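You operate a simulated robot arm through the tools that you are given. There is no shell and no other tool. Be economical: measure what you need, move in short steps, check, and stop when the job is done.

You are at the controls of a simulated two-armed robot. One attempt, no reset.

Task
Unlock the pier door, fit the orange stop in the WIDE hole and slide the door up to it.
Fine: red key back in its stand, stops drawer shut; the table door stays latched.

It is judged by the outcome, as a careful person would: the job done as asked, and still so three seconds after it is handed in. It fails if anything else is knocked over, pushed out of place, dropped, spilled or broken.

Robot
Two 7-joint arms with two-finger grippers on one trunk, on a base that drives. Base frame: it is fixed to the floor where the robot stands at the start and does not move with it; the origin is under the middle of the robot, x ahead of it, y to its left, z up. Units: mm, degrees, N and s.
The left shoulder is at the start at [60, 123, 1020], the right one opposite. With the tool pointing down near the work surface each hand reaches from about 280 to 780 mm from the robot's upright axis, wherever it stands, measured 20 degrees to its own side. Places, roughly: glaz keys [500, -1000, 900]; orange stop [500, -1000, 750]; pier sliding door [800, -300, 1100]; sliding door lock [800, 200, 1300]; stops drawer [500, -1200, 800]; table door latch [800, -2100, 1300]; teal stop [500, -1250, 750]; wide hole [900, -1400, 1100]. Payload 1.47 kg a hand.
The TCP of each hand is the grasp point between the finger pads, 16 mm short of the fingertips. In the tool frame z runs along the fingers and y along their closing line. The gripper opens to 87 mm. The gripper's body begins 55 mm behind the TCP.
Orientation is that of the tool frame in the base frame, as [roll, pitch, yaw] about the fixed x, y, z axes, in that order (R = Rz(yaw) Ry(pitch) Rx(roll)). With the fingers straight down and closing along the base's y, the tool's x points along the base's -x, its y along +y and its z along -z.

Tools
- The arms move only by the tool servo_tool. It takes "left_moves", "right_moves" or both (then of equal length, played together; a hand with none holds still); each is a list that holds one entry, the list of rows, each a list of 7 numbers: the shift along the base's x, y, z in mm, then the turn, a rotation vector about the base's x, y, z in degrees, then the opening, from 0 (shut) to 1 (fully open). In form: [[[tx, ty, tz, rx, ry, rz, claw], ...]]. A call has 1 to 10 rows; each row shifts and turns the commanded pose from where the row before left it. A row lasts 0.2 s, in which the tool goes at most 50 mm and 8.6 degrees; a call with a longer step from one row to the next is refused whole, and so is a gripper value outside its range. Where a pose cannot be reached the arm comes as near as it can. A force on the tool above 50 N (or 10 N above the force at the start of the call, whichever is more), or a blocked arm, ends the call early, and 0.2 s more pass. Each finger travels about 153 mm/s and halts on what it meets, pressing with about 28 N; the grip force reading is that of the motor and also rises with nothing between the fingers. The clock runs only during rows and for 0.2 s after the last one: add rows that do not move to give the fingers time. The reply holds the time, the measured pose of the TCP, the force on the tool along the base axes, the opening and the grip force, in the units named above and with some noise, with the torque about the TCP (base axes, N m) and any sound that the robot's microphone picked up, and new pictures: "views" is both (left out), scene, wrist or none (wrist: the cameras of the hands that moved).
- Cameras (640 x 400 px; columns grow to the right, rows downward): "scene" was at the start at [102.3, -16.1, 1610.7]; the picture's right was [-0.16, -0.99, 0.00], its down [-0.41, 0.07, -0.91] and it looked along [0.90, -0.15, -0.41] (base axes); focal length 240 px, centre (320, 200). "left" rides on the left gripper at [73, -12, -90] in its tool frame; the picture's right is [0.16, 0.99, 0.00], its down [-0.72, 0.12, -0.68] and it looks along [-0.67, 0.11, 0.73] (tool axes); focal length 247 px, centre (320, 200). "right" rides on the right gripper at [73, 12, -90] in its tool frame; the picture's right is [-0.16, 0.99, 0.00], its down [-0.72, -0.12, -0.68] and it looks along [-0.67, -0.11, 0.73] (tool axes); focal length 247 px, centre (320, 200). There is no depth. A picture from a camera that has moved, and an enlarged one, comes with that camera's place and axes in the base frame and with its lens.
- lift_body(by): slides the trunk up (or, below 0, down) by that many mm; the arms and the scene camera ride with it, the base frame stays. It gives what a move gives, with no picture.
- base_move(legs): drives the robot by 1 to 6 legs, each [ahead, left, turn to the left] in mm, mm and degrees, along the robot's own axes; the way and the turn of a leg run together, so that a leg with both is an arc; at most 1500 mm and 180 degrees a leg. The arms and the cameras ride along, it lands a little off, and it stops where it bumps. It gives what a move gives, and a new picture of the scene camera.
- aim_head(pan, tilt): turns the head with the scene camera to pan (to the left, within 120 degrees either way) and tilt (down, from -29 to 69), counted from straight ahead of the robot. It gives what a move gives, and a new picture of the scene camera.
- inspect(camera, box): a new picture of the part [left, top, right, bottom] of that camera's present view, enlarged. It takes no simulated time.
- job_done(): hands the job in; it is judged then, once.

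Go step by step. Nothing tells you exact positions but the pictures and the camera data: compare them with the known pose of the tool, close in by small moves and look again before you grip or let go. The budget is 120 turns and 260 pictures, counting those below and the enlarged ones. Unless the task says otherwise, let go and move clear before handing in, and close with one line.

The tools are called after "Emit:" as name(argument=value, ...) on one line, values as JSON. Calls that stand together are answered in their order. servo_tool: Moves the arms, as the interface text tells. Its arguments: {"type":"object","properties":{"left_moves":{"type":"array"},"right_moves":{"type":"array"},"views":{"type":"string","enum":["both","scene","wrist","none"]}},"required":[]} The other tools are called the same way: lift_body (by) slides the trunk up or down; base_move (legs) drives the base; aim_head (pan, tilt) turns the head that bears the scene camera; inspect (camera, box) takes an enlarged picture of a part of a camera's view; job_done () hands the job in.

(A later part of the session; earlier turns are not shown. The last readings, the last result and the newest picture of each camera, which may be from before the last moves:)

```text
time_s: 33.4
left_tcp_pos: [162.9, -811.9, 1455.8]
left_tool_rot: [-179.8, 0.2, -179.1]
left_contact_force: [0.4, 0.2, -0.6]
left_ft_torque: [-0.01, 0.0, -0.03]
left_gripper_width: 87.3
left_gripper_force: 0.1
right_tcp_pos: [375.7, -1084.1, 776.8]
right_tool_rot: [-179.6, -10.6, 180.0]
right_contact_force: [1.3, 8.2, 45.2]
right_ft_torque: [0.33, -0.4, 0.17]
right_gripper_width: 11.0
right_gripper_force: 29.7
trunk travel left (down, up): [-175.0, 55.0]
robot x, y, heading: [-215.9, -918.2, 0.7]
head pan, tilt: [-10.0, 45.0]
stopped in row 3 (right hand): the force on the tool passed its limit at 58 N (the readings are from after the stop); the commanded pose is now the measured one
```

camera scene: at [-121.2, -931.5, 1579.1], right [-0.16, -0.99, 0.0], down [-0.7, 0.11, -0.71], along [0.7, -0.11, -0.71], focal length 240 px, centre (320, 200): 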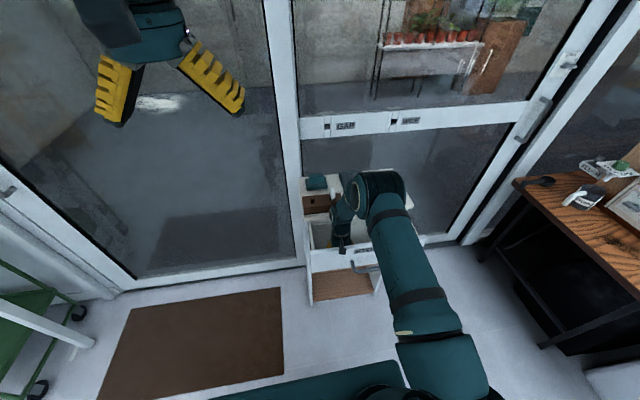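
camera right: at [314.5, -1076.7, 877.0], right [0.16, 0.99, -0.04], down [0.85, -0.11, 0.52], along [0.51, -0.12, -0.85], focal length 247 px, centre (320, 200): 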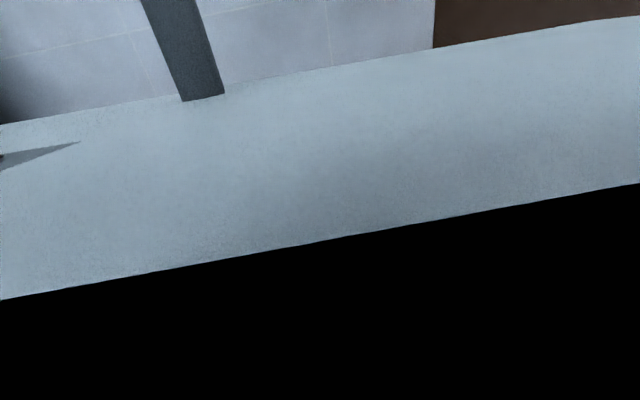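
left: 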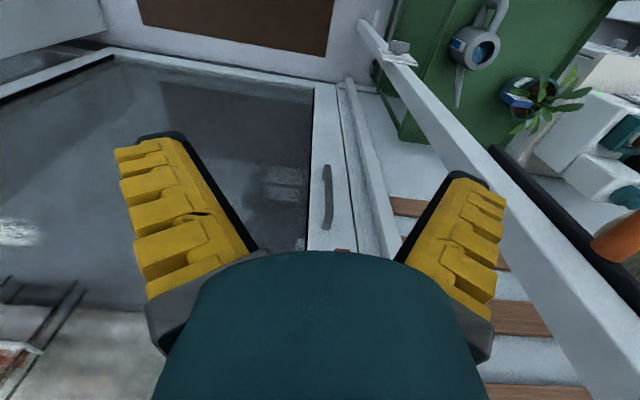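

Contact, and the gripper reading has changed oddly to 11 mm. I look before doing anything else.

Emit:
inspect(camera="scene", box=[295, 170, 415, 290])

Emit:
servo_tool(right_moves=[[[0, 0, 5, 0, 0, 0, 0.7], [0, 0, 0, 0, 0, 0, 0.7], [0, 0, 0, 0, 0, 0, 0.7]]], views="wrist")

```text
3.33 times, centred on (355, 230) of scene
camera zoom: at [-124.2, -928.7, 1579.6], right [-0.16, -0.99, 0.0], down [-0.7, 0.11, -0.71], along [0.7, -0.11, -0.71], focal length 799 px, centre (203, 100)
```

zoom: 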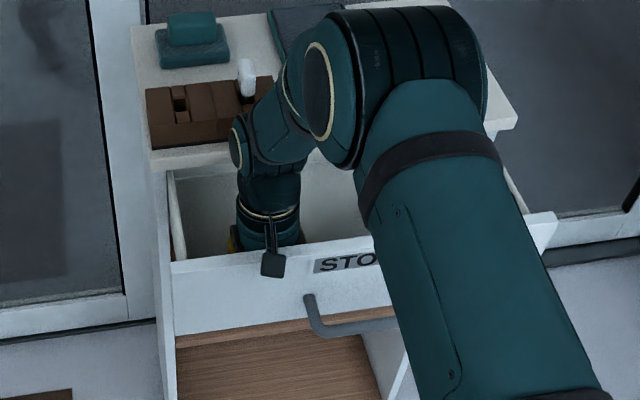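

```text
time_s: 34.2
left_tcp_pos: [168.2, -814.3, 1455.8]
left_tool_rot: [179.9, 0.0, -179.1]
left_contact_force: [0.4, 0.5, 0.4]
left_ft_torque: [-0.02, -0.01, -0.01]
left_gripper_width: 87.0
left_gripper_force: 0.0
right_tcp_pos: [373.0, -1088.6, 773.2]
right_tool_rot: [-179.7, -11.4, 179.8]
right_contact_force: [0.5, 0.0, 0.6]
right_ft_torque: [0.03, 0.01, -0.01]
right_gripper_width: 65.6
right_gripper_force: 3.3
trunk travel left (down, up): [-175.0, 55.0]
robot x, y, heading: [-214.5, -915.9, 0.9]
head pan, tilt: [-10.0, 45.0]
camera right: at [318.4, -1075.1, 876.0], right [0.16, 0.99, -0.04], down [0.84, -0.11, 0.52], along [0.51, -0.11, -0.85], focal length 247 px, centre (320, 200)
```

right: 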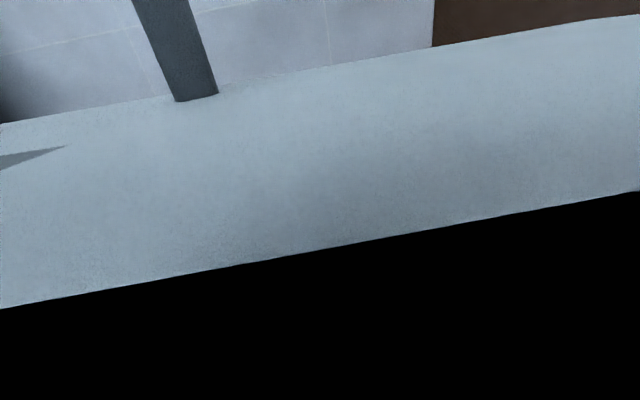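

The fingertips had touched the drawer floor; now they sit just above it. I close on the stop.

Emit:
servo_tool(right_moves=[[[0, 0, -1, 0, 0, 0, 0.4], [0, 0, 0, 0, 0, 0, 0.2], [0, 0, 0, 0, 0, 0, 0.0], [0, 0, 0, 0, 0, 0, 0]]], views="none")

```text
time_s: 35.2
left_tcp_pos: [164.3, -811.3, 1456.8]
left_tool_rot: [-179.9, 0.2, -179.1]
left_contact_force: [0.6, -1.2, 0.7]
left_ft_torque: [-0.02, 0.0, -0.02]
left_gripper_width: 87.0
left_gripper_force: 0.0
right_tcp_pos: [373.4, -1087.1, 777.3]
right_tool_rot: [-179.5, -11.1, 179.7]
right_contact_force: [1.0, 10.4, 26.1]
right_ft_torque: [0.4, -0.44, 0.02]
right_gripper_width: 15.8
right_gripper_force: 27.9
trunk travel left (down, up): [-175.0, 55.0]
robot x, y, heading: [-215.3, -919.1, 0.9]
head pan, tilt: [-10.0, 45.0]
```

Something 16 mm wide is between the fingers. I lift a little and look.

Emit:
servo_tool(right_moves=[[[0, 0, 20, 0, 0, 0, 0], [0, 0, 40, 0, 0, 0, 0], [0, 0, 40, 0, -5, 0, 0], [0, 0, 40, 0, -6, 0, 0], [0, 0, 0, 0, 0, 0, 0]]])

```text
time_s: 36.4
left_tcp_pos: [167.3, -815.7, 1455.2]
left_tool_rot: [-179.9, 0.0, -179.1]
left_contact_force: [-0.4, -0.2, -0.6]
left_ft_torque: [-0.02, 0.06, 0.01]
left_gripper_width: 87.0
left_gripper_force: 0.1
right_tcp_pos: [372.5, -1092.9, 912.3]
right_tool_rot: [-179.6, -0.4, 179.8]
right_contact_force: [0.3, 0.6, -0.6]
right_ft_torque: [-0.02, 0.02, 0.01]
right_gripper_width: 0.0
right_gripper_force: 27.5
trunk travel left (down, up): [-175.0, 55.0]
robot x, y, heading: [-212.7, -918.2, 0.9]
head pan, tilt: [-10.0, 45.0]
camera scene: at [-119.9, -931.9, 1578.9], right [-0.16, -0.99, 0.0], down [-0.7, 0.11, -0.71], along [0.7, -0.11, -0.71], focal length 240 px, centre (320, 200)
camera right: at [300.1, -1079.8, 1002.2], right [0.16, 0.99, -0.01], down [0.73, -0.11, 0.68], along [0.67, -0.12, -0.74], focal length 247 px, centre (320, 200)
```

scene: 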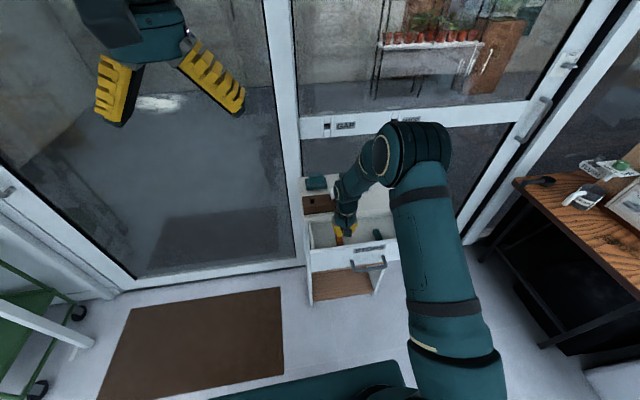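
right: 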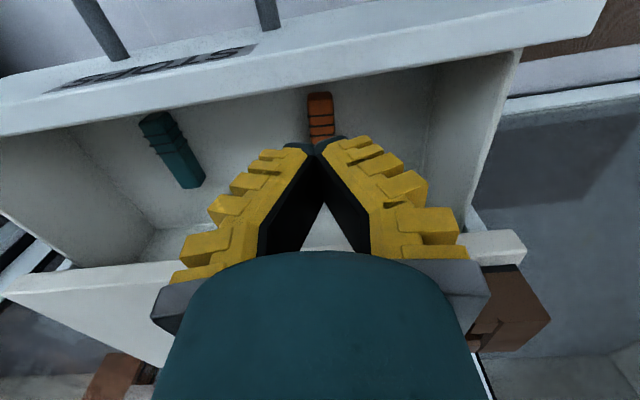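

The fingers closed empty; the stop is still in the drawer, probably lower and further in than I assumed. I open and take two views at different heights to measure it better.

Emit:
servo_tool(right_moves=[[[0, 0, -10, 0, 0, 0, 1], [0, 0, 0, 0, 0, 0, 1], [0, 0, 0, 0, 0, 0, 1], [0, 0, 0, 0, 0, 0, 1]]], views="wrist")

Emit:
servo_tool(right_moves=[[[0, 0, 40, 0, 0, 0, 1], [0, 0, 40, 0, 0, 0, 1], [0, 0, 40, 0, 0, 0, 1], [0, 0, 0, 0, 0, 0, 1], [0, 0, 0, 0, 0, 0, 1]]], views="wrist")

```text
time_s: 37.4
left_tcp_pos: [166.9, -814.6, 1455.8]
left_tool_rot: [179.9, 0.1, -179.2]
left_contact_force: [0.3, -0.4, -0.1]
left_ft_torque: [0.0, -0.01, -0.02]
left_gripper_width: 86.9
left_gripper_force: 0.1
right_tcp_pos: [371.1, -1090.7, 903.5]
right_tool_rot: [-179.6, -0.3, 179.9]
right_contact_force: [0.4, -0.7, 0.5]
right_ft_torque: [0.02, -0.03, 0.01]
right_gripper_width: 87.1
right_gripper_force: 0.0
trunk travel left (down, up): [-175.0, 55.0]
robot x, y, heading: [-214.9, -917.5, 0.7]
head pan, tilt: [-10.0, 45.0]
camera right: at [299.2, -1078.5, 993.0], right [0.16, 0.99, -0.01], down [0.73, -0.11, 0.68], along [0.67, -0.12, -0.74], focal length 247 px, centre (320, 200)
```

right: 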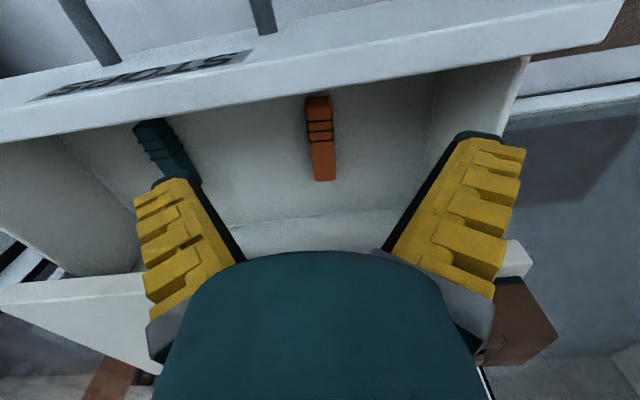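

```text
time_s: 38.6
left_tcp_pos: [165.7, -814.9, 1455.2]
left_tool_rot: [179.9, 0.0, -179.2]
left_contact_force: [0.6, -0.5, 0.1]
left_ft_torque: [-0.02, 0.01, 0.05]
left_gripper_width: 86.9
left_gripper_force: 0.1
right_tcp_pos: [374.2, -1089.7, 1022.1]
right_tool_rot: [-179.6, -0.4, 179.9]
right_contact_force: [0.0, -0.3, -0.5]
right_ft_torque: [-0.03, 0.0, 0.02]
right_gripper_width: 86.9
right_gripper_force: 0.0
trunk travel left (down, up): [-175.0, 55.0]
robot x, y, heading: [-214.8, -915.2, 0.8]
head pan, tilt: [-10.0, 45.0]
camera right: at [301.4, -1077.2, 1112.1], right [0.16, 0.99, -0.01], down [0.73, -0.11, 0.68], along [0.67, -0.12, -0.74], focal length 247 px, centre (320, 200)
```

right: 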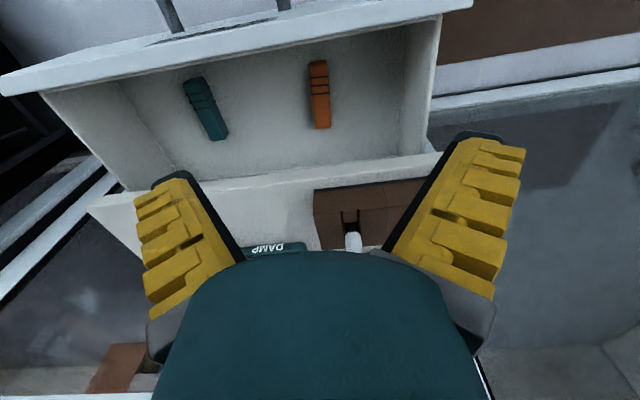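

The stop top is at z≈770, spanning x≈381–465, y from -1094 to -1104. I go down over its grip at x≈391 with a slight tilt and matching yaw.

Emit:
servo_tool(right_moves=[[[8, -3, -45, 0, 0, -6, 0.7], [9, -2, -45, 0, 5.4, 0, 0.7], [0, 0, -45, 0, 0, 0, 0.7], [0, 0, -40, 0, 0, 0, 0.7], [0, 0, -40, 0, 0, 0, 0.7], [0, 0, -25, 0, 0, 0, 0.7], [0, 0, 0, 0, 0, 0, 0.7]]])

```text
time_s: 40.2
left_tcp_pos: [166.2, -814.4, 1454.4]
left_tool_rot: [180.0, 0.1, -179.1]
left_contact_force: [0.0, -0.5, -0.3]
left_ft_torque: [-0.02, 0.01, -0.03]
left_gripper_width: 86.7
left_gripper_force: 0.1
right_tcp_pos: [389.8, -1093.4, 781.5]
right_tool_rot: [-179.0, -5.7, 173.8]
right_contact_force: [0.4, 0.2, 0.5]
right_ft_torque: [-0.05, 0.05, 0.01]
right_gripper_width: 65.2
right_gripper_force: 3.2
trunk travel left (down, up): [-175.0, 55.0]
robot x, y, heading: [-211.5, -917.2, 0.9]
head pan, tilt: [-10.0, 45.0]
camera scene: at [-121.3, -931.7, 1579.1], right [-0.16, -0.99, 0.0], down [-0.7, 0.11, -0.71], along [0.7, -0.11, -0.71], focal length 240 px, centre (320, 200)
camera right: at [328.0, -1072.9, 878.8], right [0.26, 0.96, -0.03], down [0.77, -0.19, 0.61], along [0.58, -0.18, -0.79], focal length 247 px, centre (320, 200)
```

scene: 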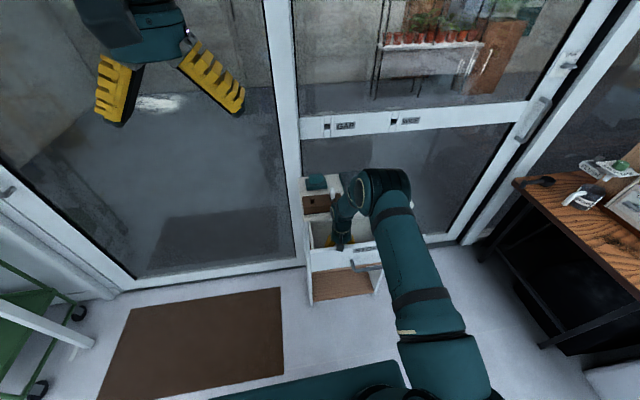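
right: 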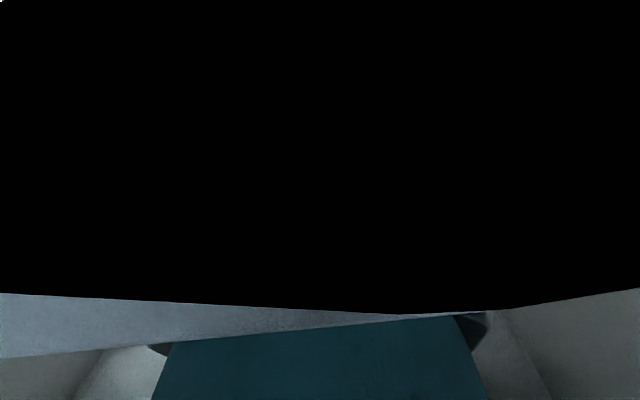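

I continue down to about 771 in small steps.

Emit:
servo_tool(right_moves=[[[0, -2, -4, 0, 0, 0, 0.7], [0, 0, -3, 0, 0, 0, 0.7], [0, 0, -3, 0, 0, 0, 0.7], [0, 0, 0, 0, 0, 0, 0.7]]], views="none")

```text
time_s: 41.2
left_tcp_pos: [166.2, -814.6, 1455.8]
left_tool_rot: [-179.9, 0.0, -179.1]
left_contact_force: [0.3, 0.2, 0.3]
left_ft_torque: [-0.02, 0.03, -0.02]
left_gripper_width: 86.8
left_gripper_force: 0.0
right_tcp_pos: [388.9, -1095.4, 773.2]
right_tool_rot: [-178.9, -5.7, 173.8]
right_contact_force: [0.5, 0.4, 2.5]
right_ft_torque: [0.06, 0.12, 0.0]
right_gripper_width: 65.4
right_gripper_force: 2.8
trunk travel left (down, up): [-175.0, 55.0]
robot x, y, heading: [-211.8, -915.8, 0.9]
head pan, tilt: [-10.0, 45.0]
```

Light contact begins, so I close here and lift slightly.

Emit:
servo_tool(right_moves=[[[0, 0, 0, 0, 0, 0, 0.4], [0, 0, 0, 0, 0, 0, 0.2], [0, 0, 0, 0, 0, 0, 0.0], [0, 0, 0, 0, 0, 0, 0]]], views="none")

Emit:
servo_tool(right_moves=[[[0, 0, 10, 0, 0, 0, 0], [0, 0, 30, 0, 0, 0, 0], [0, 0, 40, 0, -5, 0, 0], [0, 0, 40, 0, 0, 0, 0], [0, 0, 0, 0, 0, 0, 0]]])

```text
time_s: 42.2
left_tcp_pos: [164.5, -812.4, 1454.7]
left_tool_rot: [-179.9, 0.0, -179.1]
left_contact_force: [-0.5, 0.3, -0.3]
left_ft_torque: [0.0, 0.0, 0.0]
left_gripper_width: 87.0
left_gripper_force: 0.1
right_tcp_pos: [389.5, -1095.3, 776.9]
right_tool_rot: [-179.0, -5.6, 173.6]
right_contact_force: [0.8, 5.1, 19.2]
right_ft_torque: [0.17, -0.33, -0.02]
right_gripper_width: 17.8
right_gripper_force: 28.1
trunk travel left (down, up): [-175.0, 55.0]
robot x, y, heading: [-209.1, -920.6, 0.9]
head pan, tilt: [-10.0, 45.0]
```

```text
time_s: 43.4
left_tcp_pos: [166.8, -813.3, 1454.7]
left_tool_rot: [-180.0, 0.0, -179.1]
left_contact_force: [0.4, 0.1, 0.5]
left_ft_torque: [-0.01, 0.03, 0.01]
left_gripper_width: 87.2
left_gripper_force: 0.1
right_tcp_pos: [390.3, -1095.5, 893.0]
right_tool_rot: [-179.6, -1.0, 173.8]
right_contact_force: [-2.9, -0.5, -9.4]
right_ft_torque: [0.04, 0.69, -0.02]
right_gripper_width: 12.7
right_gripper_force: 27.3
trunk travel left (down, up): [-175.0, 55.0]
robot x, y, heading: [-212.2, -918.3, 0.7]
head pan, tilt: [-10.0, 45.0]
camera scene: at [-120.8, -932.1, 1578.9], right [-0.16, -0.99, 0.0], down [-0.7, 0.11, -0.71], along [0.7, -0.11, -0.71], focal length 240 px, centre (320, 200)
camera right: at [319.7, -1074.7, 982.5], right [0.26, 0.96, -0.01], down [0.72, -0.19, 0.67], along [0.64, -0.18, -0.74], focal length 247 px, centre (320, 200)
```

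scene: 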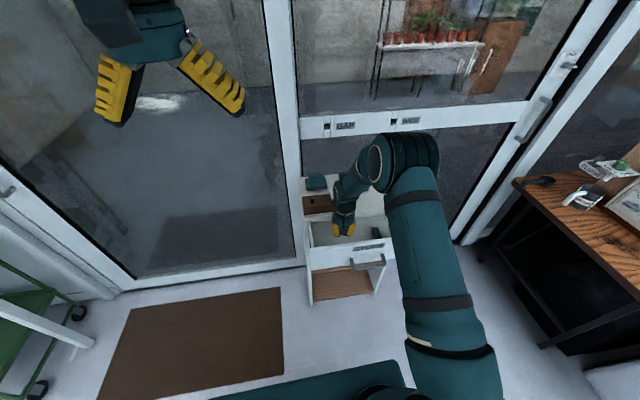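
right: 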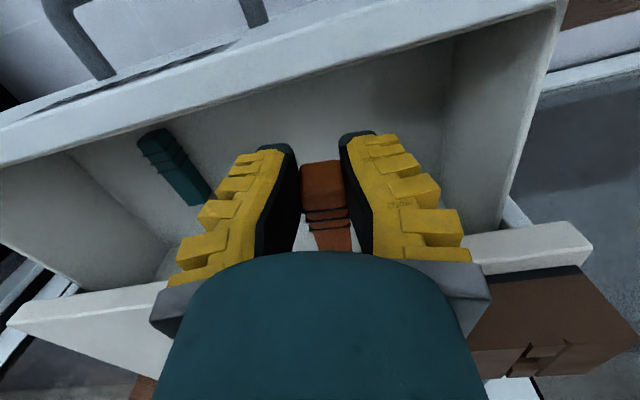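

The stop is held, but its far end seems to be catching under the cabinet's top edge. I lower a bit, pull back, and look.

Emit:
servo_tool(right_moves=[[[0, 0, -12, 0, 0, 0, 0], [-10, 0, -5, 0, 0, 0, 0], [-15, 0, 0, 0, 0, 0, 0], [0, 0, 0, 0, 0, 0, 0]]], views="wrist")

Emit:
inspect(camera="scene", box=[295, 170, 415, 290])

```text
time_s: 44.4
left_tcp_pos: [165.6, -814.5, 1455.1]
left_tool_rot: [-180.0, 0.0, -179.1]
left_contact_force: [-0.4, -0.6, -1.0]
left_ft_torque: [-0.01, -0.04, -0.01]
left_gripper_width: 87.2
left_gripper_force: 0.1
right_tcp_pos: [363.7, -1095.3, 875.7]
right_tool_rot: [-179.5, -0.7, 173.8]
right_contact_force: [-0.6, 0.0, -0.3]
right_ft_torque: [0.01, 0.01, 0.0]
right_gripper_width: 13.7
right_gripper_force: 28.4
trunk travel left (down, up): [-175.0, 55.0]
robot x, y, heading: [-213.9, -917.9, 1.0]
head pan, tilt: [-10.0, 45.0]
camera right: at [293.7, -1074.8, 965.9], right [0.26, 0.96, -0.01], down [0.72, -0.19, 0.67], along [0.65, -0.18, -0.74], focal length 247 px, centre (320, 200)
```

right: 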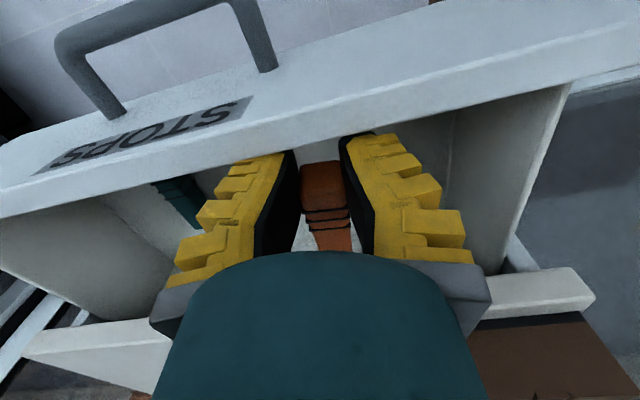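

```text
3.33 times, centred on (355, 230) of scene
camera zoom: at [-120.9, -931.8, 1579.0], right [-0.16, -0.99, 0.0], down [-0.7, 0.11, -0.71], along [0.7, -0.11, -0.71], focal length 799 px, centre (203, 100)
```

zoom: 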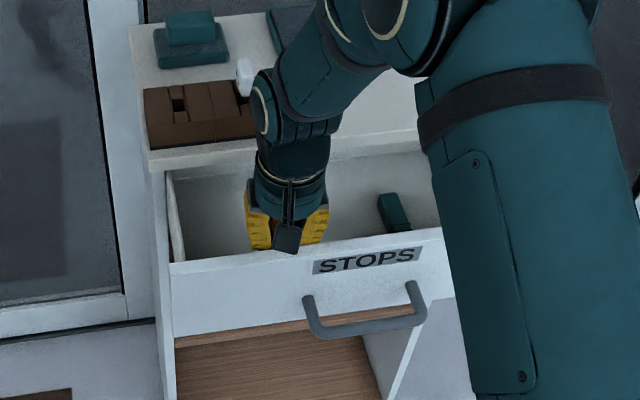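

Free now. I raise carefully while easing back toward me.

Emit:
servo_tool(right_moves=[[[-6, 0, 8, 0, 0, 0, 0], [-6, 0, 12, 0, 0, 0, 0], [-15, 0, 12, 0, 0, 0, 0], [-15, 0, 30, 0, 0, 0, 0], [0, 0, 40, 0, 0, 0, 0], [0, 0, 40, 0, 0, 6, 0], [0, 0, 40, 0, 0, 0, 0], [0, 0, 0, 0, 0, 0, 0]]])

```text
time_s: 46.2
left_tcp_pos: [167.0, -813.6, 1454.4]
left_tool_rot: [-179.9, 0.0, -179.1]
left_contact_force: [0.6, -0.2, -0.1]
left_ft_torque: [-0.04, 0.03, 0.01]
left_gripper_width: 86.8
left_gripper_force: 0.1
right_tcp_pos: [323.6, -1094.7, 1060.0]
right_tool_rot: [-179.5, -0.9, 179.8]
right_contact_force: [0.5, -0.6, -0.4]
right_ft_torque: [0.04, 0.04, 0.02]
right_gripper_width: 13.7
right_gripper_force: 28.1
trunk travel left (down, up): [-175.0, 55.0]
robot x, y, heading: [-215.3, -915.1, 1.1]
head pan, tilt: [-10.0, 45.0]
camera scene: at [-120.6, -931.8, 1579.0], right [-0.16, -0.99, 0.0], down [-0.7, 0.11, -0.71], along [0.7, -0.11, -0.71], focal length 240 px, centre (320, 200)
camera right: at [251.4, -1082.4, 1149.7], right [0.16, 0.99, -0.01], down [0.73, -0.11, 0.67], along [0.66, -0.12, -0.74], focal length 247 px, centre (320, 200)
```

scene: 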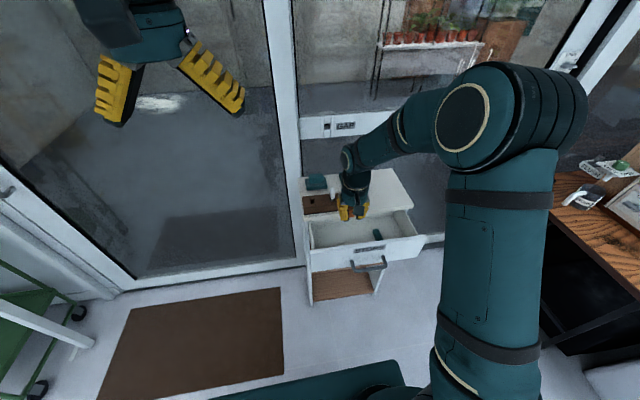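
right: 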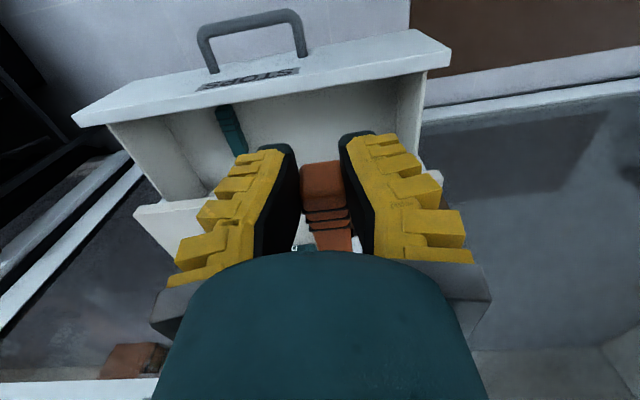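

The stop is firmly held. Next I shift the base right so the left hand can push the drawer shut.

Emit:
base_move(legs=[[0, -250, 0]])

Emit:
servo_tool(left_moves=[[[0, -12, -50, 0, 0, 0, 0], [0, -12, -48, 0, 0, 0, 0], [0, -12, -48, 0, 0, 0, 0], [0, -12, -48, 0, 0, 0, 0], [0, -12, -48, 0, 0, 0, 0], [0, -12, -48, 0, -7, 0, 0], [0, -12, -48, 0, -7, 0, 0], [0, -12, -48, 0, -7, 0, 0], [0, -12, -48, 0, -7, 0, 0], [0, -8, -48, 0, -7, 0, 0]]], views="none")

```text
time_s: 49.0
left_tcp_pos: [170.5, -1057.0, 1454.8]
left_tool_rot: [180.0, 0.0, -178.9]
left_contact_force: [0.1, 0.7, -0.2]
left_ft_torque: [0.04, -0.01, -0.02]
left_gripper_width: 86.9
left_gripper_force: 0.0
right_tcp_pos: [327.8, -1337.2, 1060.6]
right_tool_rot: [-179.6, -0.8, -180.0]
right_contact_force: [0.5, 0.2, -0.3]
right_ft_torque: [-0.04, 0.01, 0.04]
right_gripper_width: 13.7
right_gripper_force: 28.4
trunk travel left (down, up): [-175.0, 55.0]
robot x, y, heading: [-205.0, -1163.9, 1.0]
head pan, tilt: [-10.0, 45.0]
camera scene: at [-116.8, -1175.4, 1579.1], right [-0.15, -0.99, 0.0], down [-0.7, 0.11, -0.71], along [0.7, -0.11, -0.71], focal length 240 px, centre (320, 200)
```

scene: 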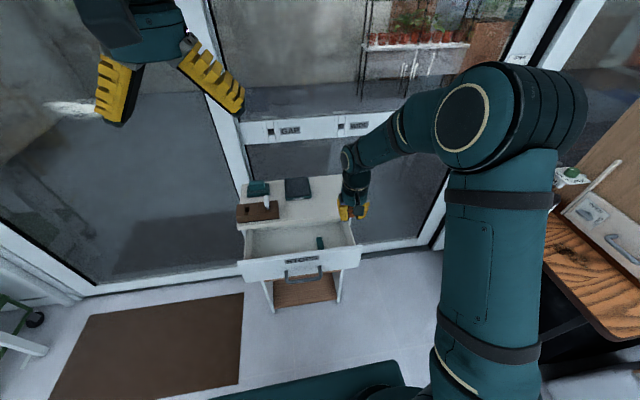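

```text
refused: row 1 steps farther than a row can; nothing moved
```

Emit:
servo_tool(left_moves=[[[0, -12, -46, 0, 0, 0, 0], [0, -12, -46, 0, 0, 0, 0], [0, -12, -46, 0, 0, 0, 0], [0, -12, -46, 0, 0, 0, 0], [0, -12, -46, 0, 0, 0, 0], [0, -12, -46, 0, -7, 0, 0], [0, -12, -46, 0, -7, 0, 0], [0, -12, -46, 0, -7, 0, 0], [0, -12, -46, 0, -7, 0, 0], [0, -8, -46, 0, -7, 0, 0]]], views="none")

Emit:
servo_tool(left_moves=[[[0, -5, -46, 0, 0, 0, 0], [0, -2, -46, 0, 0, 0, 0], [0, 0, -46, 0, 0, 0, 0], [0, 0, -46, 0, 0, 0, 0], [0, 0, -16, 0, 0, 0, 0], [0, 0, 0, 0, 0, 0, 0]]])

```text
time_s: 51.2
left_tcp_pos: [169.6, -1173.3, 990.8]
left_tool_rot: [-179.2, 34.9, -178.6]
left_contact_force: [0.3, -0.3, 0.3]
left_ft_torque: [-0.01, 0.03, -0.04]
left_gripper_width: 0.0
left_gripper_force: 27.9
right_tcp_pos: [330.0, -1336.6, 1059.7]
right_tool_rot: [-179.6, -0.9, 179.9]
right_contact_force: [0.7, -1.0, -1.0]
right_ft_torque: [0.02, 0.06, -0.02]
right_gripper_width: 13.4
right_gripper_force: 27.9
trunk travel left (down, up): [-175.0, 55.0]
robot x, y, heading: [-207.7, -1161.8, 1.1]
head pan, tilt: [-10.0, 45.0]
```

```text
time_s: 52.6
left_tcp_pos: [169.6, -1181.3, 794.4]
left_tool_rot: [-179.3, 35.0, -178.5]
left_contact_force: [0.1, -0.8, -0.3]
left_ft_torque: [0.02, -0.02, 0.01]
left_gripper_width: 0.0
left_gripper_force: 28.1
right_tcp_pos: [328.5, -1337.4, 1060.3]
right_tool_rot: [-179.5, -0.8, 180.0]
right_contact_force: [0.8, 0.0, -0.4]
right_ft_torque: [-0.04, 0.03, -0.02]
right_gripper_width: 13.3
right_gripper_force: 27.9
trunk travel left (down, up): [-175.0, 55.0]
robot x, y, heading: [-204.2, -1163.5, 0.9]
head pan, tilt: [-10.0, 45.0]
camera scene: at [-116.9, -1175.1, 1579.1], right [-0.15, -0.99, 0.0], down [-0.7, 0.11, -0.71], along [0.7, -0.11, -0.71], focal length 240 px, centre (320, 200)
camera left: at [58.6, -1193.9, 825.6], right [-0.14, 0.98, -0.1], down [0.2, 0.13, 0.97], along [0.97, 0.12, -0.22], focal length 247 px, centre (320, 200)
```

scene: 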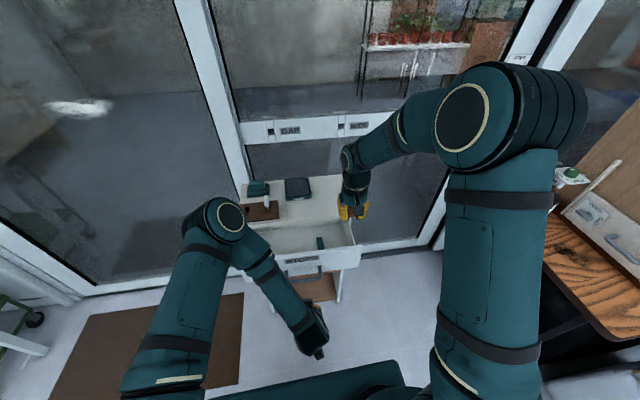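
left: 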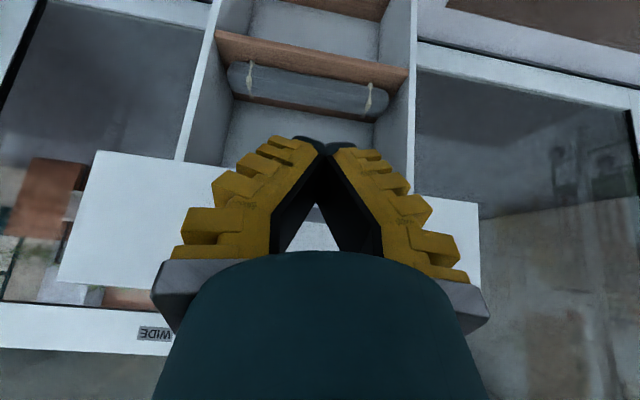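

The left fist is lined up behind the handle; I push the drawer in.

Emit:
servo_tool(left_moves=[[[30, 0, 0, 0, 0, 0, 0], [30, 0, 0, 0, 0, 0, 0], [25, 0, 0, 0, 0, 0, 0], [25, 0, 0, 0, 0, 0, 0], [25, 0, 0, 0, 0, 0, 0], [25, 0, 0, 0, 0, 0, 0], [25, 0, 0, 0, 0, 0, 0], [20, 0, 0, 0, 0, 0, 0], [15, 0, 0, 0, 0, 0, 0]]])

```text
time_s: 54.6
left_tcp_pos: [391.2, -1177.9, 794.0]
left_tool_rot: [-179.2, 34.9, -178.6]
left_contact_force: [-0.3, 0.1, -0.2]
left_ft_torque: [-0.02, -0.02, 0.0]
left_gripper_width: 0.0
left_gripper_force: 28.6
right_tcp_pos: [329.1, -1337.5, 1059.6]
right_tool_rot: [-179.5, -0.7, -179.9]
right_contact_force: [0.2, -0.6, 0.1]
right_ft_torque: [0.0, 0.01, -0.01]
right_gripper_width: 13.9
right_gripper_force: 28.5
trunk travel left (down, up): [-175.0, 55.0]
robot x, y, heading: [-208.7, -1157.4, 1.0]
head pan, tilt: [-10.0, 45.0]
camera scene: at [-116.6, -1175.0, 1579.0], right [-0.15, -0.99, 0.0], down [-0.7, 0.11, -0.71], along [0.7, -0.11, -0.71], focal length 240 px, centre (320, 200)
camera left: at [280.2, -1191.1, 824.9], right [-0.14, 0.98, -0.1], down [0.2, 0.13, 0.97], along [0.97, 0.12, -0.22], focal length 247 px, centre (320, 200)
```

scene: 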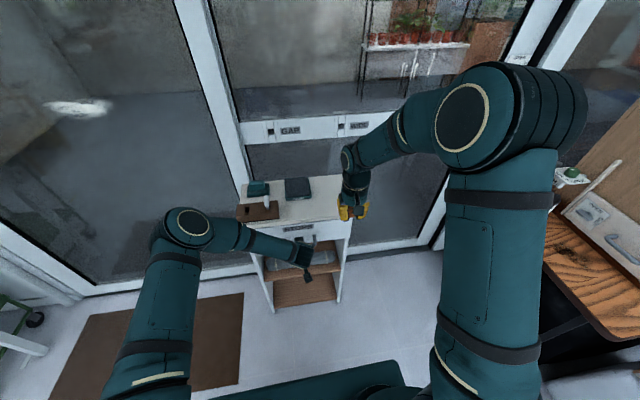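
left: 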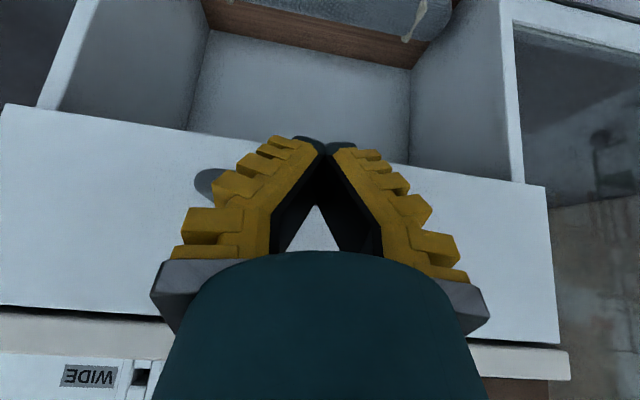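

Nearly shut; I push the last stretch until it stops.

Emit:
servo_tool(left_moves=[[[8, 0, 0, 0, 0, 0, 0], [8, 0, 0, 0, 0, 0, 0], [6, 0, 0, 0, 0, 0, 0], [6, 0, 0, 0, 0, 0, 0], [6, 0, 0, 0, 0, 0, 0]]], views="none")

Emit:
inspect(camera="scene", box=[220, 160, 380, 290])

```text
time_s: 55.1
left_tcp_pos: [394.0, -1179.7, 789.5]
left_tool_rot: [-179.0, 33.9, -178.9]
left_contact_force: [-23.8, 5.5, 13.6]
left_ft_torque: [-0.09, -0.26, 0.11]
left_gripper_width: 5.8
left_gripper_force: 27.3
right_tcp_pos: [327.7, -1336.4, 1060.0]
right_tool_rot: [-179.4, -0.7, -180.0]
right_contact_force: [0.2, -0.7, 0.0]
right_ft_torque: [0.02, 0.09, -0.03]
right_gripper_width: 13.5
right_gripper_force: 28.5
trunk travel left (down, up): [-175.0, 55.0]
robot x, y, heading: [-206.1, -1159.3, 1.4]
head pan, tilt: [-10.0, 45.0]
stopped in row 2 (left hand): the force on the tool passed its limit at 61 N (the readings are from after the stop); the commanded pose is now the measured one
```

```text
3.08 times, centred on (300, 225) of scene
camera zoom: at [-119.0, -1174.6, 1579.2], right [-0.15, -0.99, 0.0], down [-0.7, 0.11, -0.71], along [0.7, -0.11, -0.71], focal length 738 px, centre (382, 123)
```

zoom: 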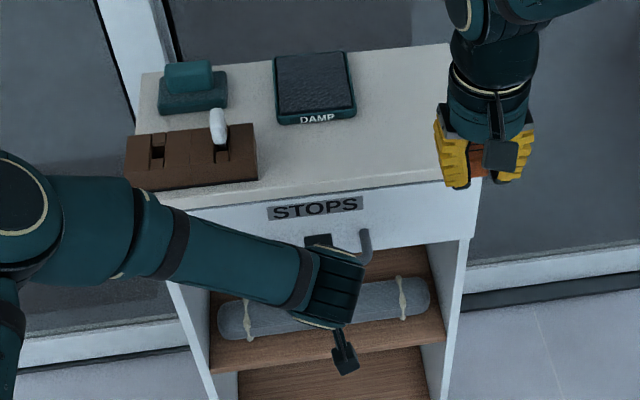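

The drawer is shut. I withdraw the left hand back and up.

Emit:
servo_tool(left_moves=[[[-40, 0, 0, 0, 0, 0, 0.2], [-45, 0, 0, 0, 0, 0, 0.2], [-45, 0, 0, 0, 0, 0, 0.2], [-30, 10, 30, 0, 0, 0, 0.2], [0, 12, 45, 0, 7, 0, 0.2], [0, 12, 45, 0, 7, 0, 0.2], [0, 12, 45, 0, 7, 0, 0.2], [0, 12, 45, 0, 7, 0, 0.2], [0, 12, 45, 0, 7, 0, 0.2], [0, 12, 45, 0, 0, 0, 0.2]]], views="none")

Emit:
servo_tool(left_moves=[[[0, 12, 45, 0, 0, 0, 0.2], [0, 12, 45, 0, 0, 0, 0.2], [0, 12, 45, 0, 0, 0, 0.2], [0, 12, 45, 0, 0, 0, 0.2], [0, 12, 45, 0, 0, 0, 0.2]]], views="scene")

```text
time_s: 57.4
left_tcp_pos: [237.2, -1098.9, 1089.2]
left_tool_rot: [-179.9, -0.9, -179.0]
left_contact_force: [-0.2, -0.3, 0.6]
left_ft_torque: [0.01, -0.02, -0.02]
left_gripper_width: 23.7
left_gripper_force: 4.4
right_tcp_pos: [326.4, -1336.8, 1060.5]
right_tool_rot: [-179.7, -0.7, -179.8]
right_contact_force: [-0.9, -0.5, -0.2]
right_ft_torque: [-0.01, 0.01, 0.0]
right_gripper_width: 13.7
right_gripper_force: 27.7
trunk travel left (down, up): [-175.0, 55.0]
robot x, y, heading: [-212.3, -1156.4, 1.2]
head pan, tilt: [-10.0, 45.0]
```

```text
time_s: 58.5
left_tcp_pos: [232.3, -1035.9, 1313.9]
left_tool_rot: [-179.9, -0.9, -179.0]
left_contact_force: [-0.3, 0.4, -1.0]
left_ft_torque: [-0.03, -0.02, -0.01]
left_gripper_width: 23.7
left_gripper_force: 4.9
right_tcp_pos: [327.5, -1336.9, 1059.9]
right_tool_rot: [-179.5, -0.7, -179.9]
right_contact_force: [0.0, 0.4, -0.3]
right_ft_torque: [-0.01, 0.04, -0.02]
right_gripper_width: 13.8
right_gripper_force: 28.5
trunk travel left (down, up): [-175.0, 55.0]
robot x, y, heading: [-205.5, -1163.9, 1.0]
head pan, tilt: [-10.0, 45.0]
camera scene: at [-118.2, -1174.6, 1579.1], right [-0.15, -0.99, 0.0], down [-0.7, 0.11, -0.71], along [0.7, -0.11, -0.71], focal length 240 px, centre (320, 200)
```

scene: 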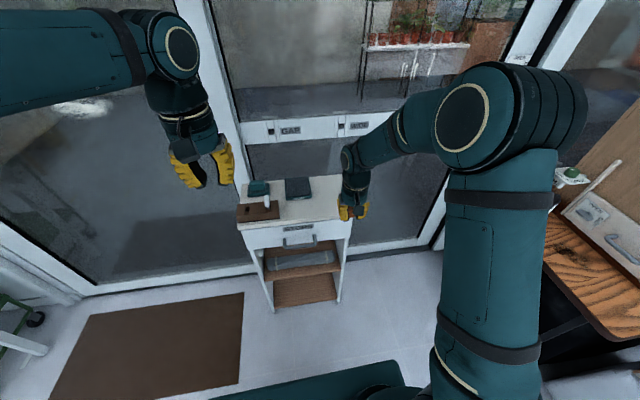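

I want a side view of how the stop sits in the right hand, so I bring the left hand's camera round to look at it from the left.

Emit:
servo_tool(left_moves=[[[14, -14, -11, 0, 0, -8.5, 1], [14, -14, -11, 0, 0, -8.5, 1], [14, -14, -11, 0, 0, -8.5, 1], [14, -14, -11, 0, 0, -8.5, 1], [14, -14, -11, 0, 0, -8.5, 1], [14, -14, -11, 0, 0, -8.5, 1], [14, -14, -11, 0, 0, -8.5, 1], [14, -14, -11, 0, 0, -8.5, 1], [14, -14, -11, 0, 0, -8.5, 1], [14, -14, -11, 0, 0, -8.5, 1]]], views="wrist")

```text
time_s: 60.8
left_tcp_pos: [378.7, -1180.9, 1203.3]
left_tool_rot: [-179.9, -0.9, 95.9]
left_contact_force: [-0.5, -0.5, 0.2]
left_ft_torque: [0.02, 0.03, 0.01]
left_gripper_width: 87.2
left_gripper_force: 0.0
right_tcp_pos: [328.1, -1335.6, 1059.3]
right_tool_rot: [-179.6, -0.8, -179.8]
right_contact_force: [-0.3, 0.2, -1.2]
right_ft_torque: [0.01, 0.02, -0.01]
right_gripper_width: 13.5
right_gripper_force: 27.8
trunk travel left (down, up): [-175.0, 55.0]
robot x, y, heading: [-211.2, -1160.9, 1.1]
head pan, tilt: [-10.0, 45.0]
camera left: at [359.0, -1109.7, 1293.4], right [0.97, 0.26, 0.0], down [0.19, -0.72, 0.67], along [0.17, -0.65, -0.74], focal length 247 px, centre (320, 200)
```

left: 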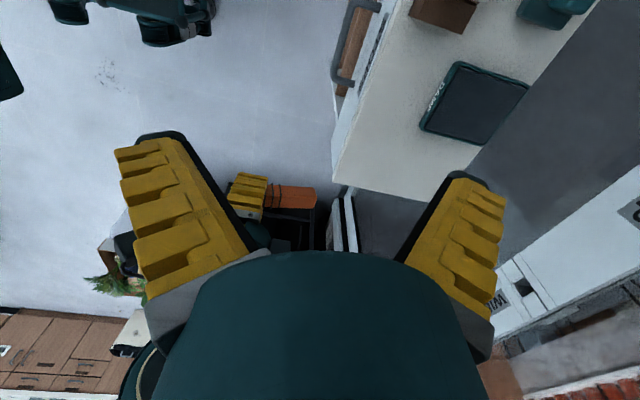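

Emit:
inspect(camera="left", box=[215, 150, 345, 250])

```text
4.00 times, centred on (280, 200) of left
camera zoom: at [359.0, -1109.7, 1293.4], right [0.97, 0.26, 0.0], down [0.19, -0.72, 0.67], along [0.17, -0.65, -0.74], focal length 988 px, centre (480, 200)
```

zoom: 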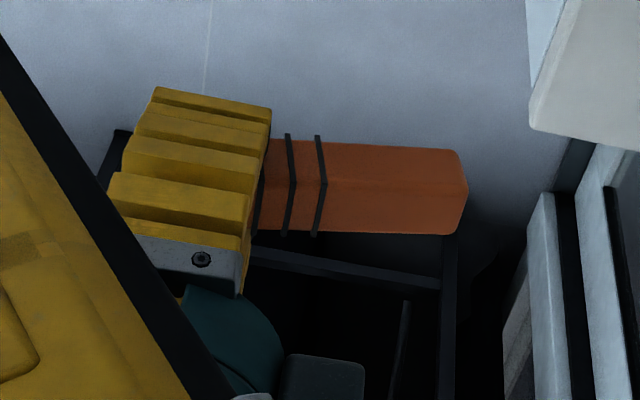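

The stop's tip droops about 13°. I rotate the right hand to level it, and draw the left hand back and out of the way.

Emit:
servo_tool(left_moves=[[[-15, 14, 15, 0, 0, 8.5, 1], [-15, 14, 15, 0, 0, 8.5, 1], [-15, 14, 15, 0, 0, 8.5, 1], [-15, 14, 15, 0, 0, 8.5, 1], [-15, 14, 15, 0, 0, 8.5, 1], [-15, 14, 15, 0, 0, 8.5, 1], [-15, 14, 15, 0, 0, 8.5, 1], [-15, 14, 15, 0, 0, 8.5, 1], [-15, 14, 15, 0, 0, 8.5, 1], [-15, 14, 15, 0, 0, 8.5, 1]]], right_moves=[[[0, 0, 0, 0, -6.5, 0, 0], [0, 0, 0, 0, -6.5, 0, 0], [0, 0, 0, 0, 0, 0, 0], [0, 0, 0, 0, 0, 0, 0], [0, 0, 0, 0, 0, 0, 0], [0, 0, 0, 0, 0, 0, 0], [0, 0, 0, 0, 0, 0, 0], [0, 0, 0, 0, 0, 0, 0], [0, 0, 0, 0, 0, 0, 0], [0, 0, 0, 0, 0, 0, 0]]], views="none")

Emit:
base_move(legs=[[255, -10, 0]])

Emit:
aim_head(pan=-30, tilt=32)

```text
time_s: 63.0
left_tcp_pos: [226.8, -1036.0, 1356.6]
left_tool_rot: [-179.9, -1.0, -178.7]
left_contact_force: [0.3, 1.6, -0.4]
left_ft_torque: [0.03, 0.02, 0.01]
left_gripper_width: 86.8
left_gripper_force: 0.1
right_tcp_pos: [326.9, -1336.2, 1059.4]
right_tool_rot: [-179.5, 12.3, -179.9]
right_contact_force: [0.0, 0.0, -0.5]
right_ft_torque: [-0.02, 0.0, -0.03]
right_gripper_width: 13.5
right_gripper_force: 27.8
trunk travel left (down, up): [-175.0, 55.0]
robot x, y, heading: [-206.4, -1161.9, 1.4]
head pan, tilt: [-10.0, 45.0]
```

```text
time_s: 64.8
left_tcp_pos: [476.5, -1041.8, 1355.8]
left_tool_rot: [-179.9, -0.8, -178.9]
left_contact_force: [0.5, 0.3, -0.3]
left_ft_torque: [0.01, 0.03, 0.01]
left_gripper_width: 86.9
left_gripper_force: 0.0
right_tcp_pos: [578.5, -1340.7, 1059.1]
right_tool_rot: [-179.5, 12.1, -179.9]
right_contact_force: [0.2, -0.9, -0.5]
right_ft_torque: [-0.02, 0.06, 0.0]
right_gripper_width: 13.3
right_gripper_force: 28.1
trunk travel left (down, up): [-175.0, 55.0]
robot x, y, heading: [40.3, -1167.5, 1.4]
head pan, tilt: [-10.0, 45.0]
camera scene: at [132.7, -1179.5, 1579.0], right [-0.15, -0.99, 0.0], down [-0.7, 0.11, -0.71], along [0.7, -0.11, -0.71], focal length 240 px, centre (320, 200)
```

scene: 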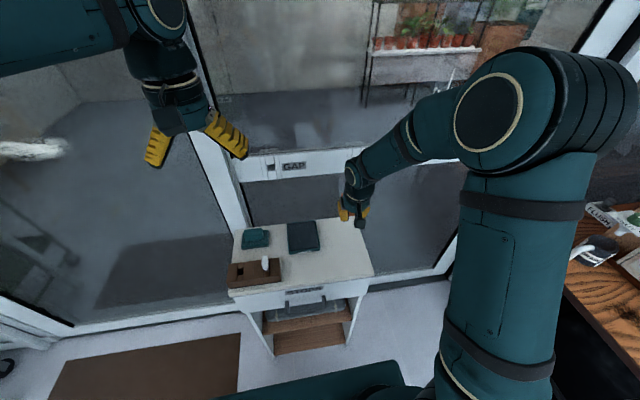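

```text
time_s: 65.6
left_tcp_pos: [475.6, -1041.5, 1356.4]
left_tool_rot: [-179.9, -1.0, -178.8]
left_contact_force: [0.4, -0.2, 0.3]
left_ft_torque: [-0.02, -0.02, 0.0]
left_gripper_width: 87.0
left_gripper_force: 0.0
right_tcp_pos: [577.0, -1340.5, 1058.5]
right_tool_rot: [-179.5, 12.4, -179.9]
right_contact_force: [0.1, 0.6, -0.4]
right_ft_torque: [0.0, -0.03, -0.01]
right_gripper_width: 13.6
right_gripper_force: 27.8
trunk travel left (down, up): [-175.0, 55.0]
robot x, y, heading: [41.6, -1168.2, 1.3]
head pan, tilt: [-30.0, 32.0]
camera scene: at [129.7, -1210.2, 1598.5], right [-0.48, -0.88, 0.0], down [-0.47, 0.25, -0.85], along [0.74, -0.41, -0.53], focal length 240 px, centre (320, 200)
```

scene: 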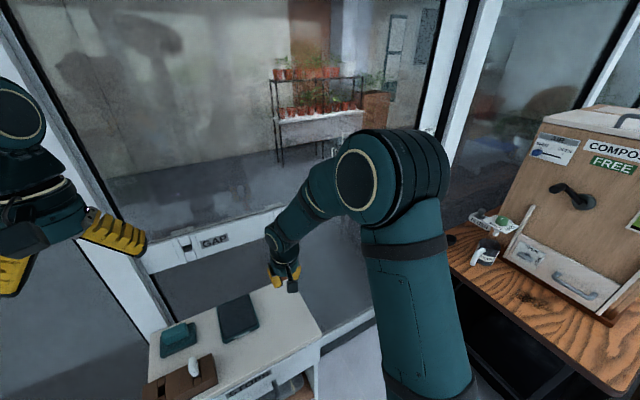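

The arm hides the WIDE hole from the head. I check what the wrist cameras see.

Emit:
servo_tool(left_moves=[[[0, -20, -20, 0, 0, -8, 1], [0, -20, -20, 0, 0, -8, 1], [0, -20, -20, 0, 0, -8, 1], [0, -20, -20, 0, 0, -8, 1], [0, -20, -20, 0, 0, -8, 1], [0, 0, 0, 0, 0, 0, 1]]], right_moves=[[[0, -15, 5, 0, 0, 0, 0], [0, -15, 5, 0, 0, 0, 0], [0, -15, 5, 0, 0, 0, 0], [0, -15, 4, 0, 0, 0, 0], [0, -15, 0, 0, 0, 0, 0], [0, 0, 0, 0, 0, 0, 0]]], views="wrist")

```text
time_s: 67.0
left_tcp_pos: [476.2, -1142.6, 1258.4]
left_tool_rot: [-179.9, -0.8, 141.0]
left_contact_force: [-0.1, -0.1, 0.0]
left_ft_torque: [-0.02, 0.04, 0.02]
left_gripper_width: 87.2
left_gripper_force: 0.0
right_tcp_pos: [576.3, -1415.9, 1079.1]
right_tool_rot: [-179.5, 12.3, -179.8]
right_contact_force: [0.3, 1.2, -0.9]
right_ft_torque: [0.0, 0.04, 0.0]
right_gripper_width: 13.5
right_gripper_force: 27.8
trunk travel left (down, up): [-175.0, 55.0]
robot x, y, heading: [43.0, -1166.1, 1.3]
head pan, tilt: [-30.0, 32.0]
camera right: at [485.2, -1402.9, 1151.0], right [0.15, 0.99, 0.03], down [0.56, -0.11, 0.82], along [0.81, -0.11, -0.57], focal length 247 px, centre (320, 200)
camera left: at [412.1, -1105.5, 1348.5], right [0.5, 0.87, 0.0], down [0.64, -0.37, 0.67], along [0.58, -0.33, -0.74], focal length 247 px, centre (320, 200)
```

right: 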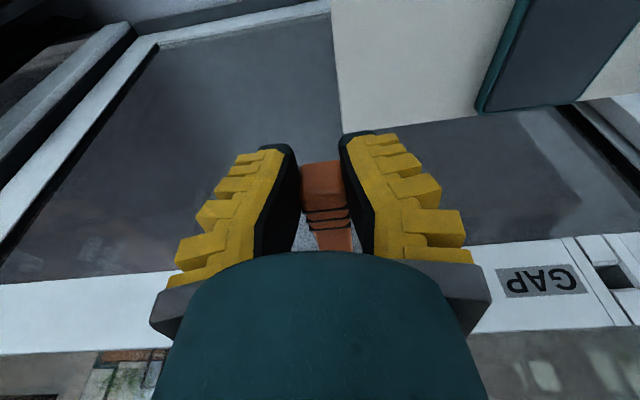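
left: 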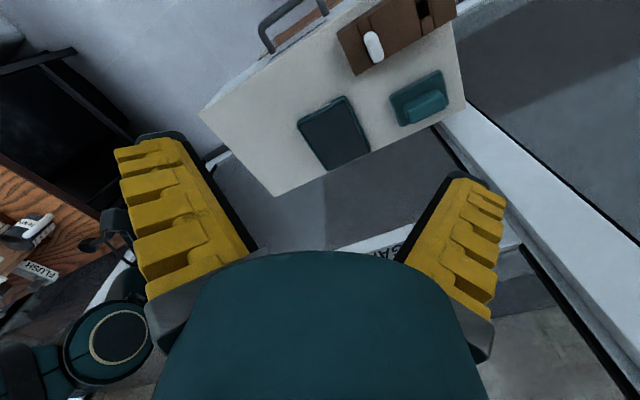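

I reposition the left hand so its camera looks nearly level at the WIDE hole from the left.

Emit:
servo_tool(left_moves=[[[27, -20, -20, -4.2, -4.9, -2.75, 1], [27, -20, -20, -4.2, -4.9, -2.75, 1], [27, -20, -20, -4.2, -4.9, -2.75, 1], [27, -20, -20, -4.2, -4.9, -2.75, 1], [0, 0, 0, 0, 0, 0, 1]]], views="wrist")

```text
time_s: 68.2
left_tcp_pos: [583.5, -1220.2, 1175.1]
left_tool_rot: [178.2, 24.9, 129.3]
left_contact_force: [-0.9, 0.9, 1.2]
left_ft_torque: [0.02, -0.03, -0.01]
left_gripper_width: 87.1
left_gripper_force: 0.0
right_tcp_pos: [575.5, -1416.6, 1080.2]
right_tool_rot: [-179.5, 12.3, -179.8]
right_contact_force: [0.3, -0.2, -0.6]
right_ft_torque: [-0.02, 0.05, -0.02]
right_gripper_width: 13.8
right_gripper_force: 27.9
trunk travel left (down, up): [-175.0, 55.0]
robot x, y, heading: [38.8, -1168.1, 1.3]
head pan, tilt: [-30.0, 32.0]
camera left: at [505.0, -1150.2, 1226.0], right [0.66, 0.75, -0.04], down [0.31, -0.22, 0.93], along [0.68, -0.62, -0.38], focal length 247 px, centre (320, 200)
```

left: 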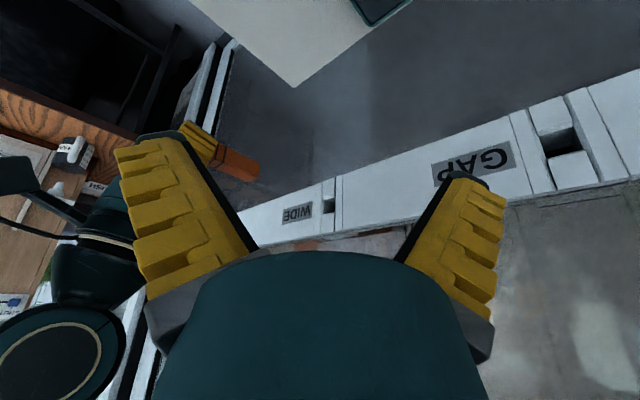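

Both the stop and the WIDE hole are visible. I zoom in to align.

Emit:
inspect(camera="left", box=[190, 120, 350, 240])

```text
3.33 times, centred on (270, 180) of left
camera zoom: at [505.0, -1150.2, 1226.0], right [0.66, 0.75, -0.04], down [0.31, -0.22, 0.93], along [0.68, -0.62, -0.38], focal length 823 px, centre (487, 267)
```

zoom: 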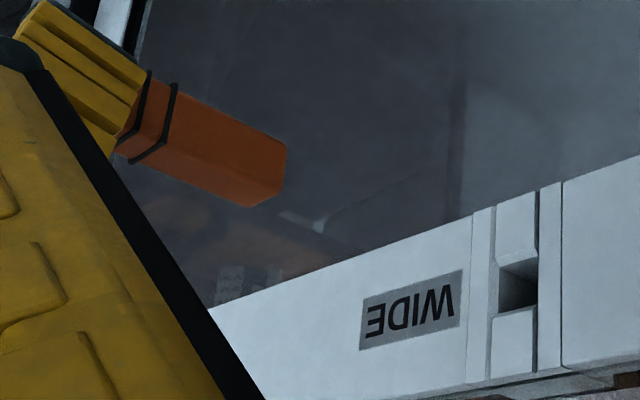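

The stop is level and roughly lined up. I advance to ~50 mm short of the hole and check again.

Emit:
servo_tool(right_moves=[[[30, 1, 0, 0, 0, 0, 0], [30, 1, 0, 0, 0, 0, 0], [30, 0, 0, 0, 0, 0, 0], [10, 0, 0, 0, 0, 0, 0], [0, 0, 0, 0, 0, 0, 0]]], views="none")

Emit:
inspect(camera="left", box=[230, 150, 358, 246])

```text
time_s: 69.4
left_tcp_pos: [583.4, -1221.6, 1175.0]
left_tool_rot: [178.2, 24.8, 129.5]
left_contact_force: [0.8, 0.0, -0.1]
left_ft_torque: [-0.02, -0.01, -0.02]
left_gripper_width: 87.1
left_gripper_force: 0.0
right_tcp_pos: [675.1, -1413.1, 1076.4]
right_tool_rot: [-179.7, 12.4, -179.9]
right_contact_force: [-0.1, -0.1, 0.5]
right_ft_torque: [0.01, 0.04, 0.03]
right_gripper_width: 13.5
right_gripper_force: 28.3
trunk travel left (down, up): [-175.0, 55.0]
robot x, y, heading: [42.0, -1163.3, 1.2]
head pan, tilt: [-30.0, 32.0]
```

```text
4.17 times, centred on (294, 198) of left
camera zoom: at [505.5, -1150.4, 1226.0], right [0.66, 0.75, -0.04], down [0.31, -0.23, 0.92], along [0.68, -0.62, -0.38], focal length 1029 px, centre (428, 208)
```

zoom: 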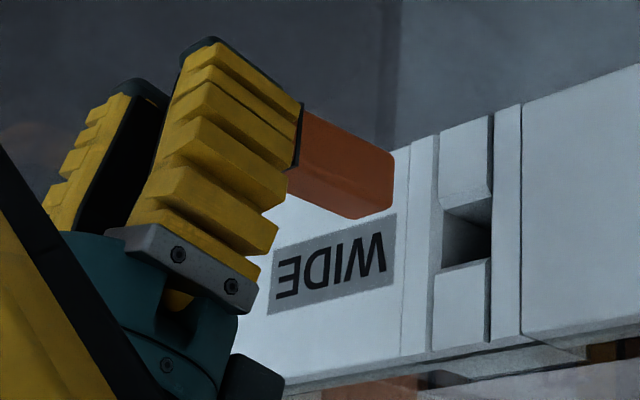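

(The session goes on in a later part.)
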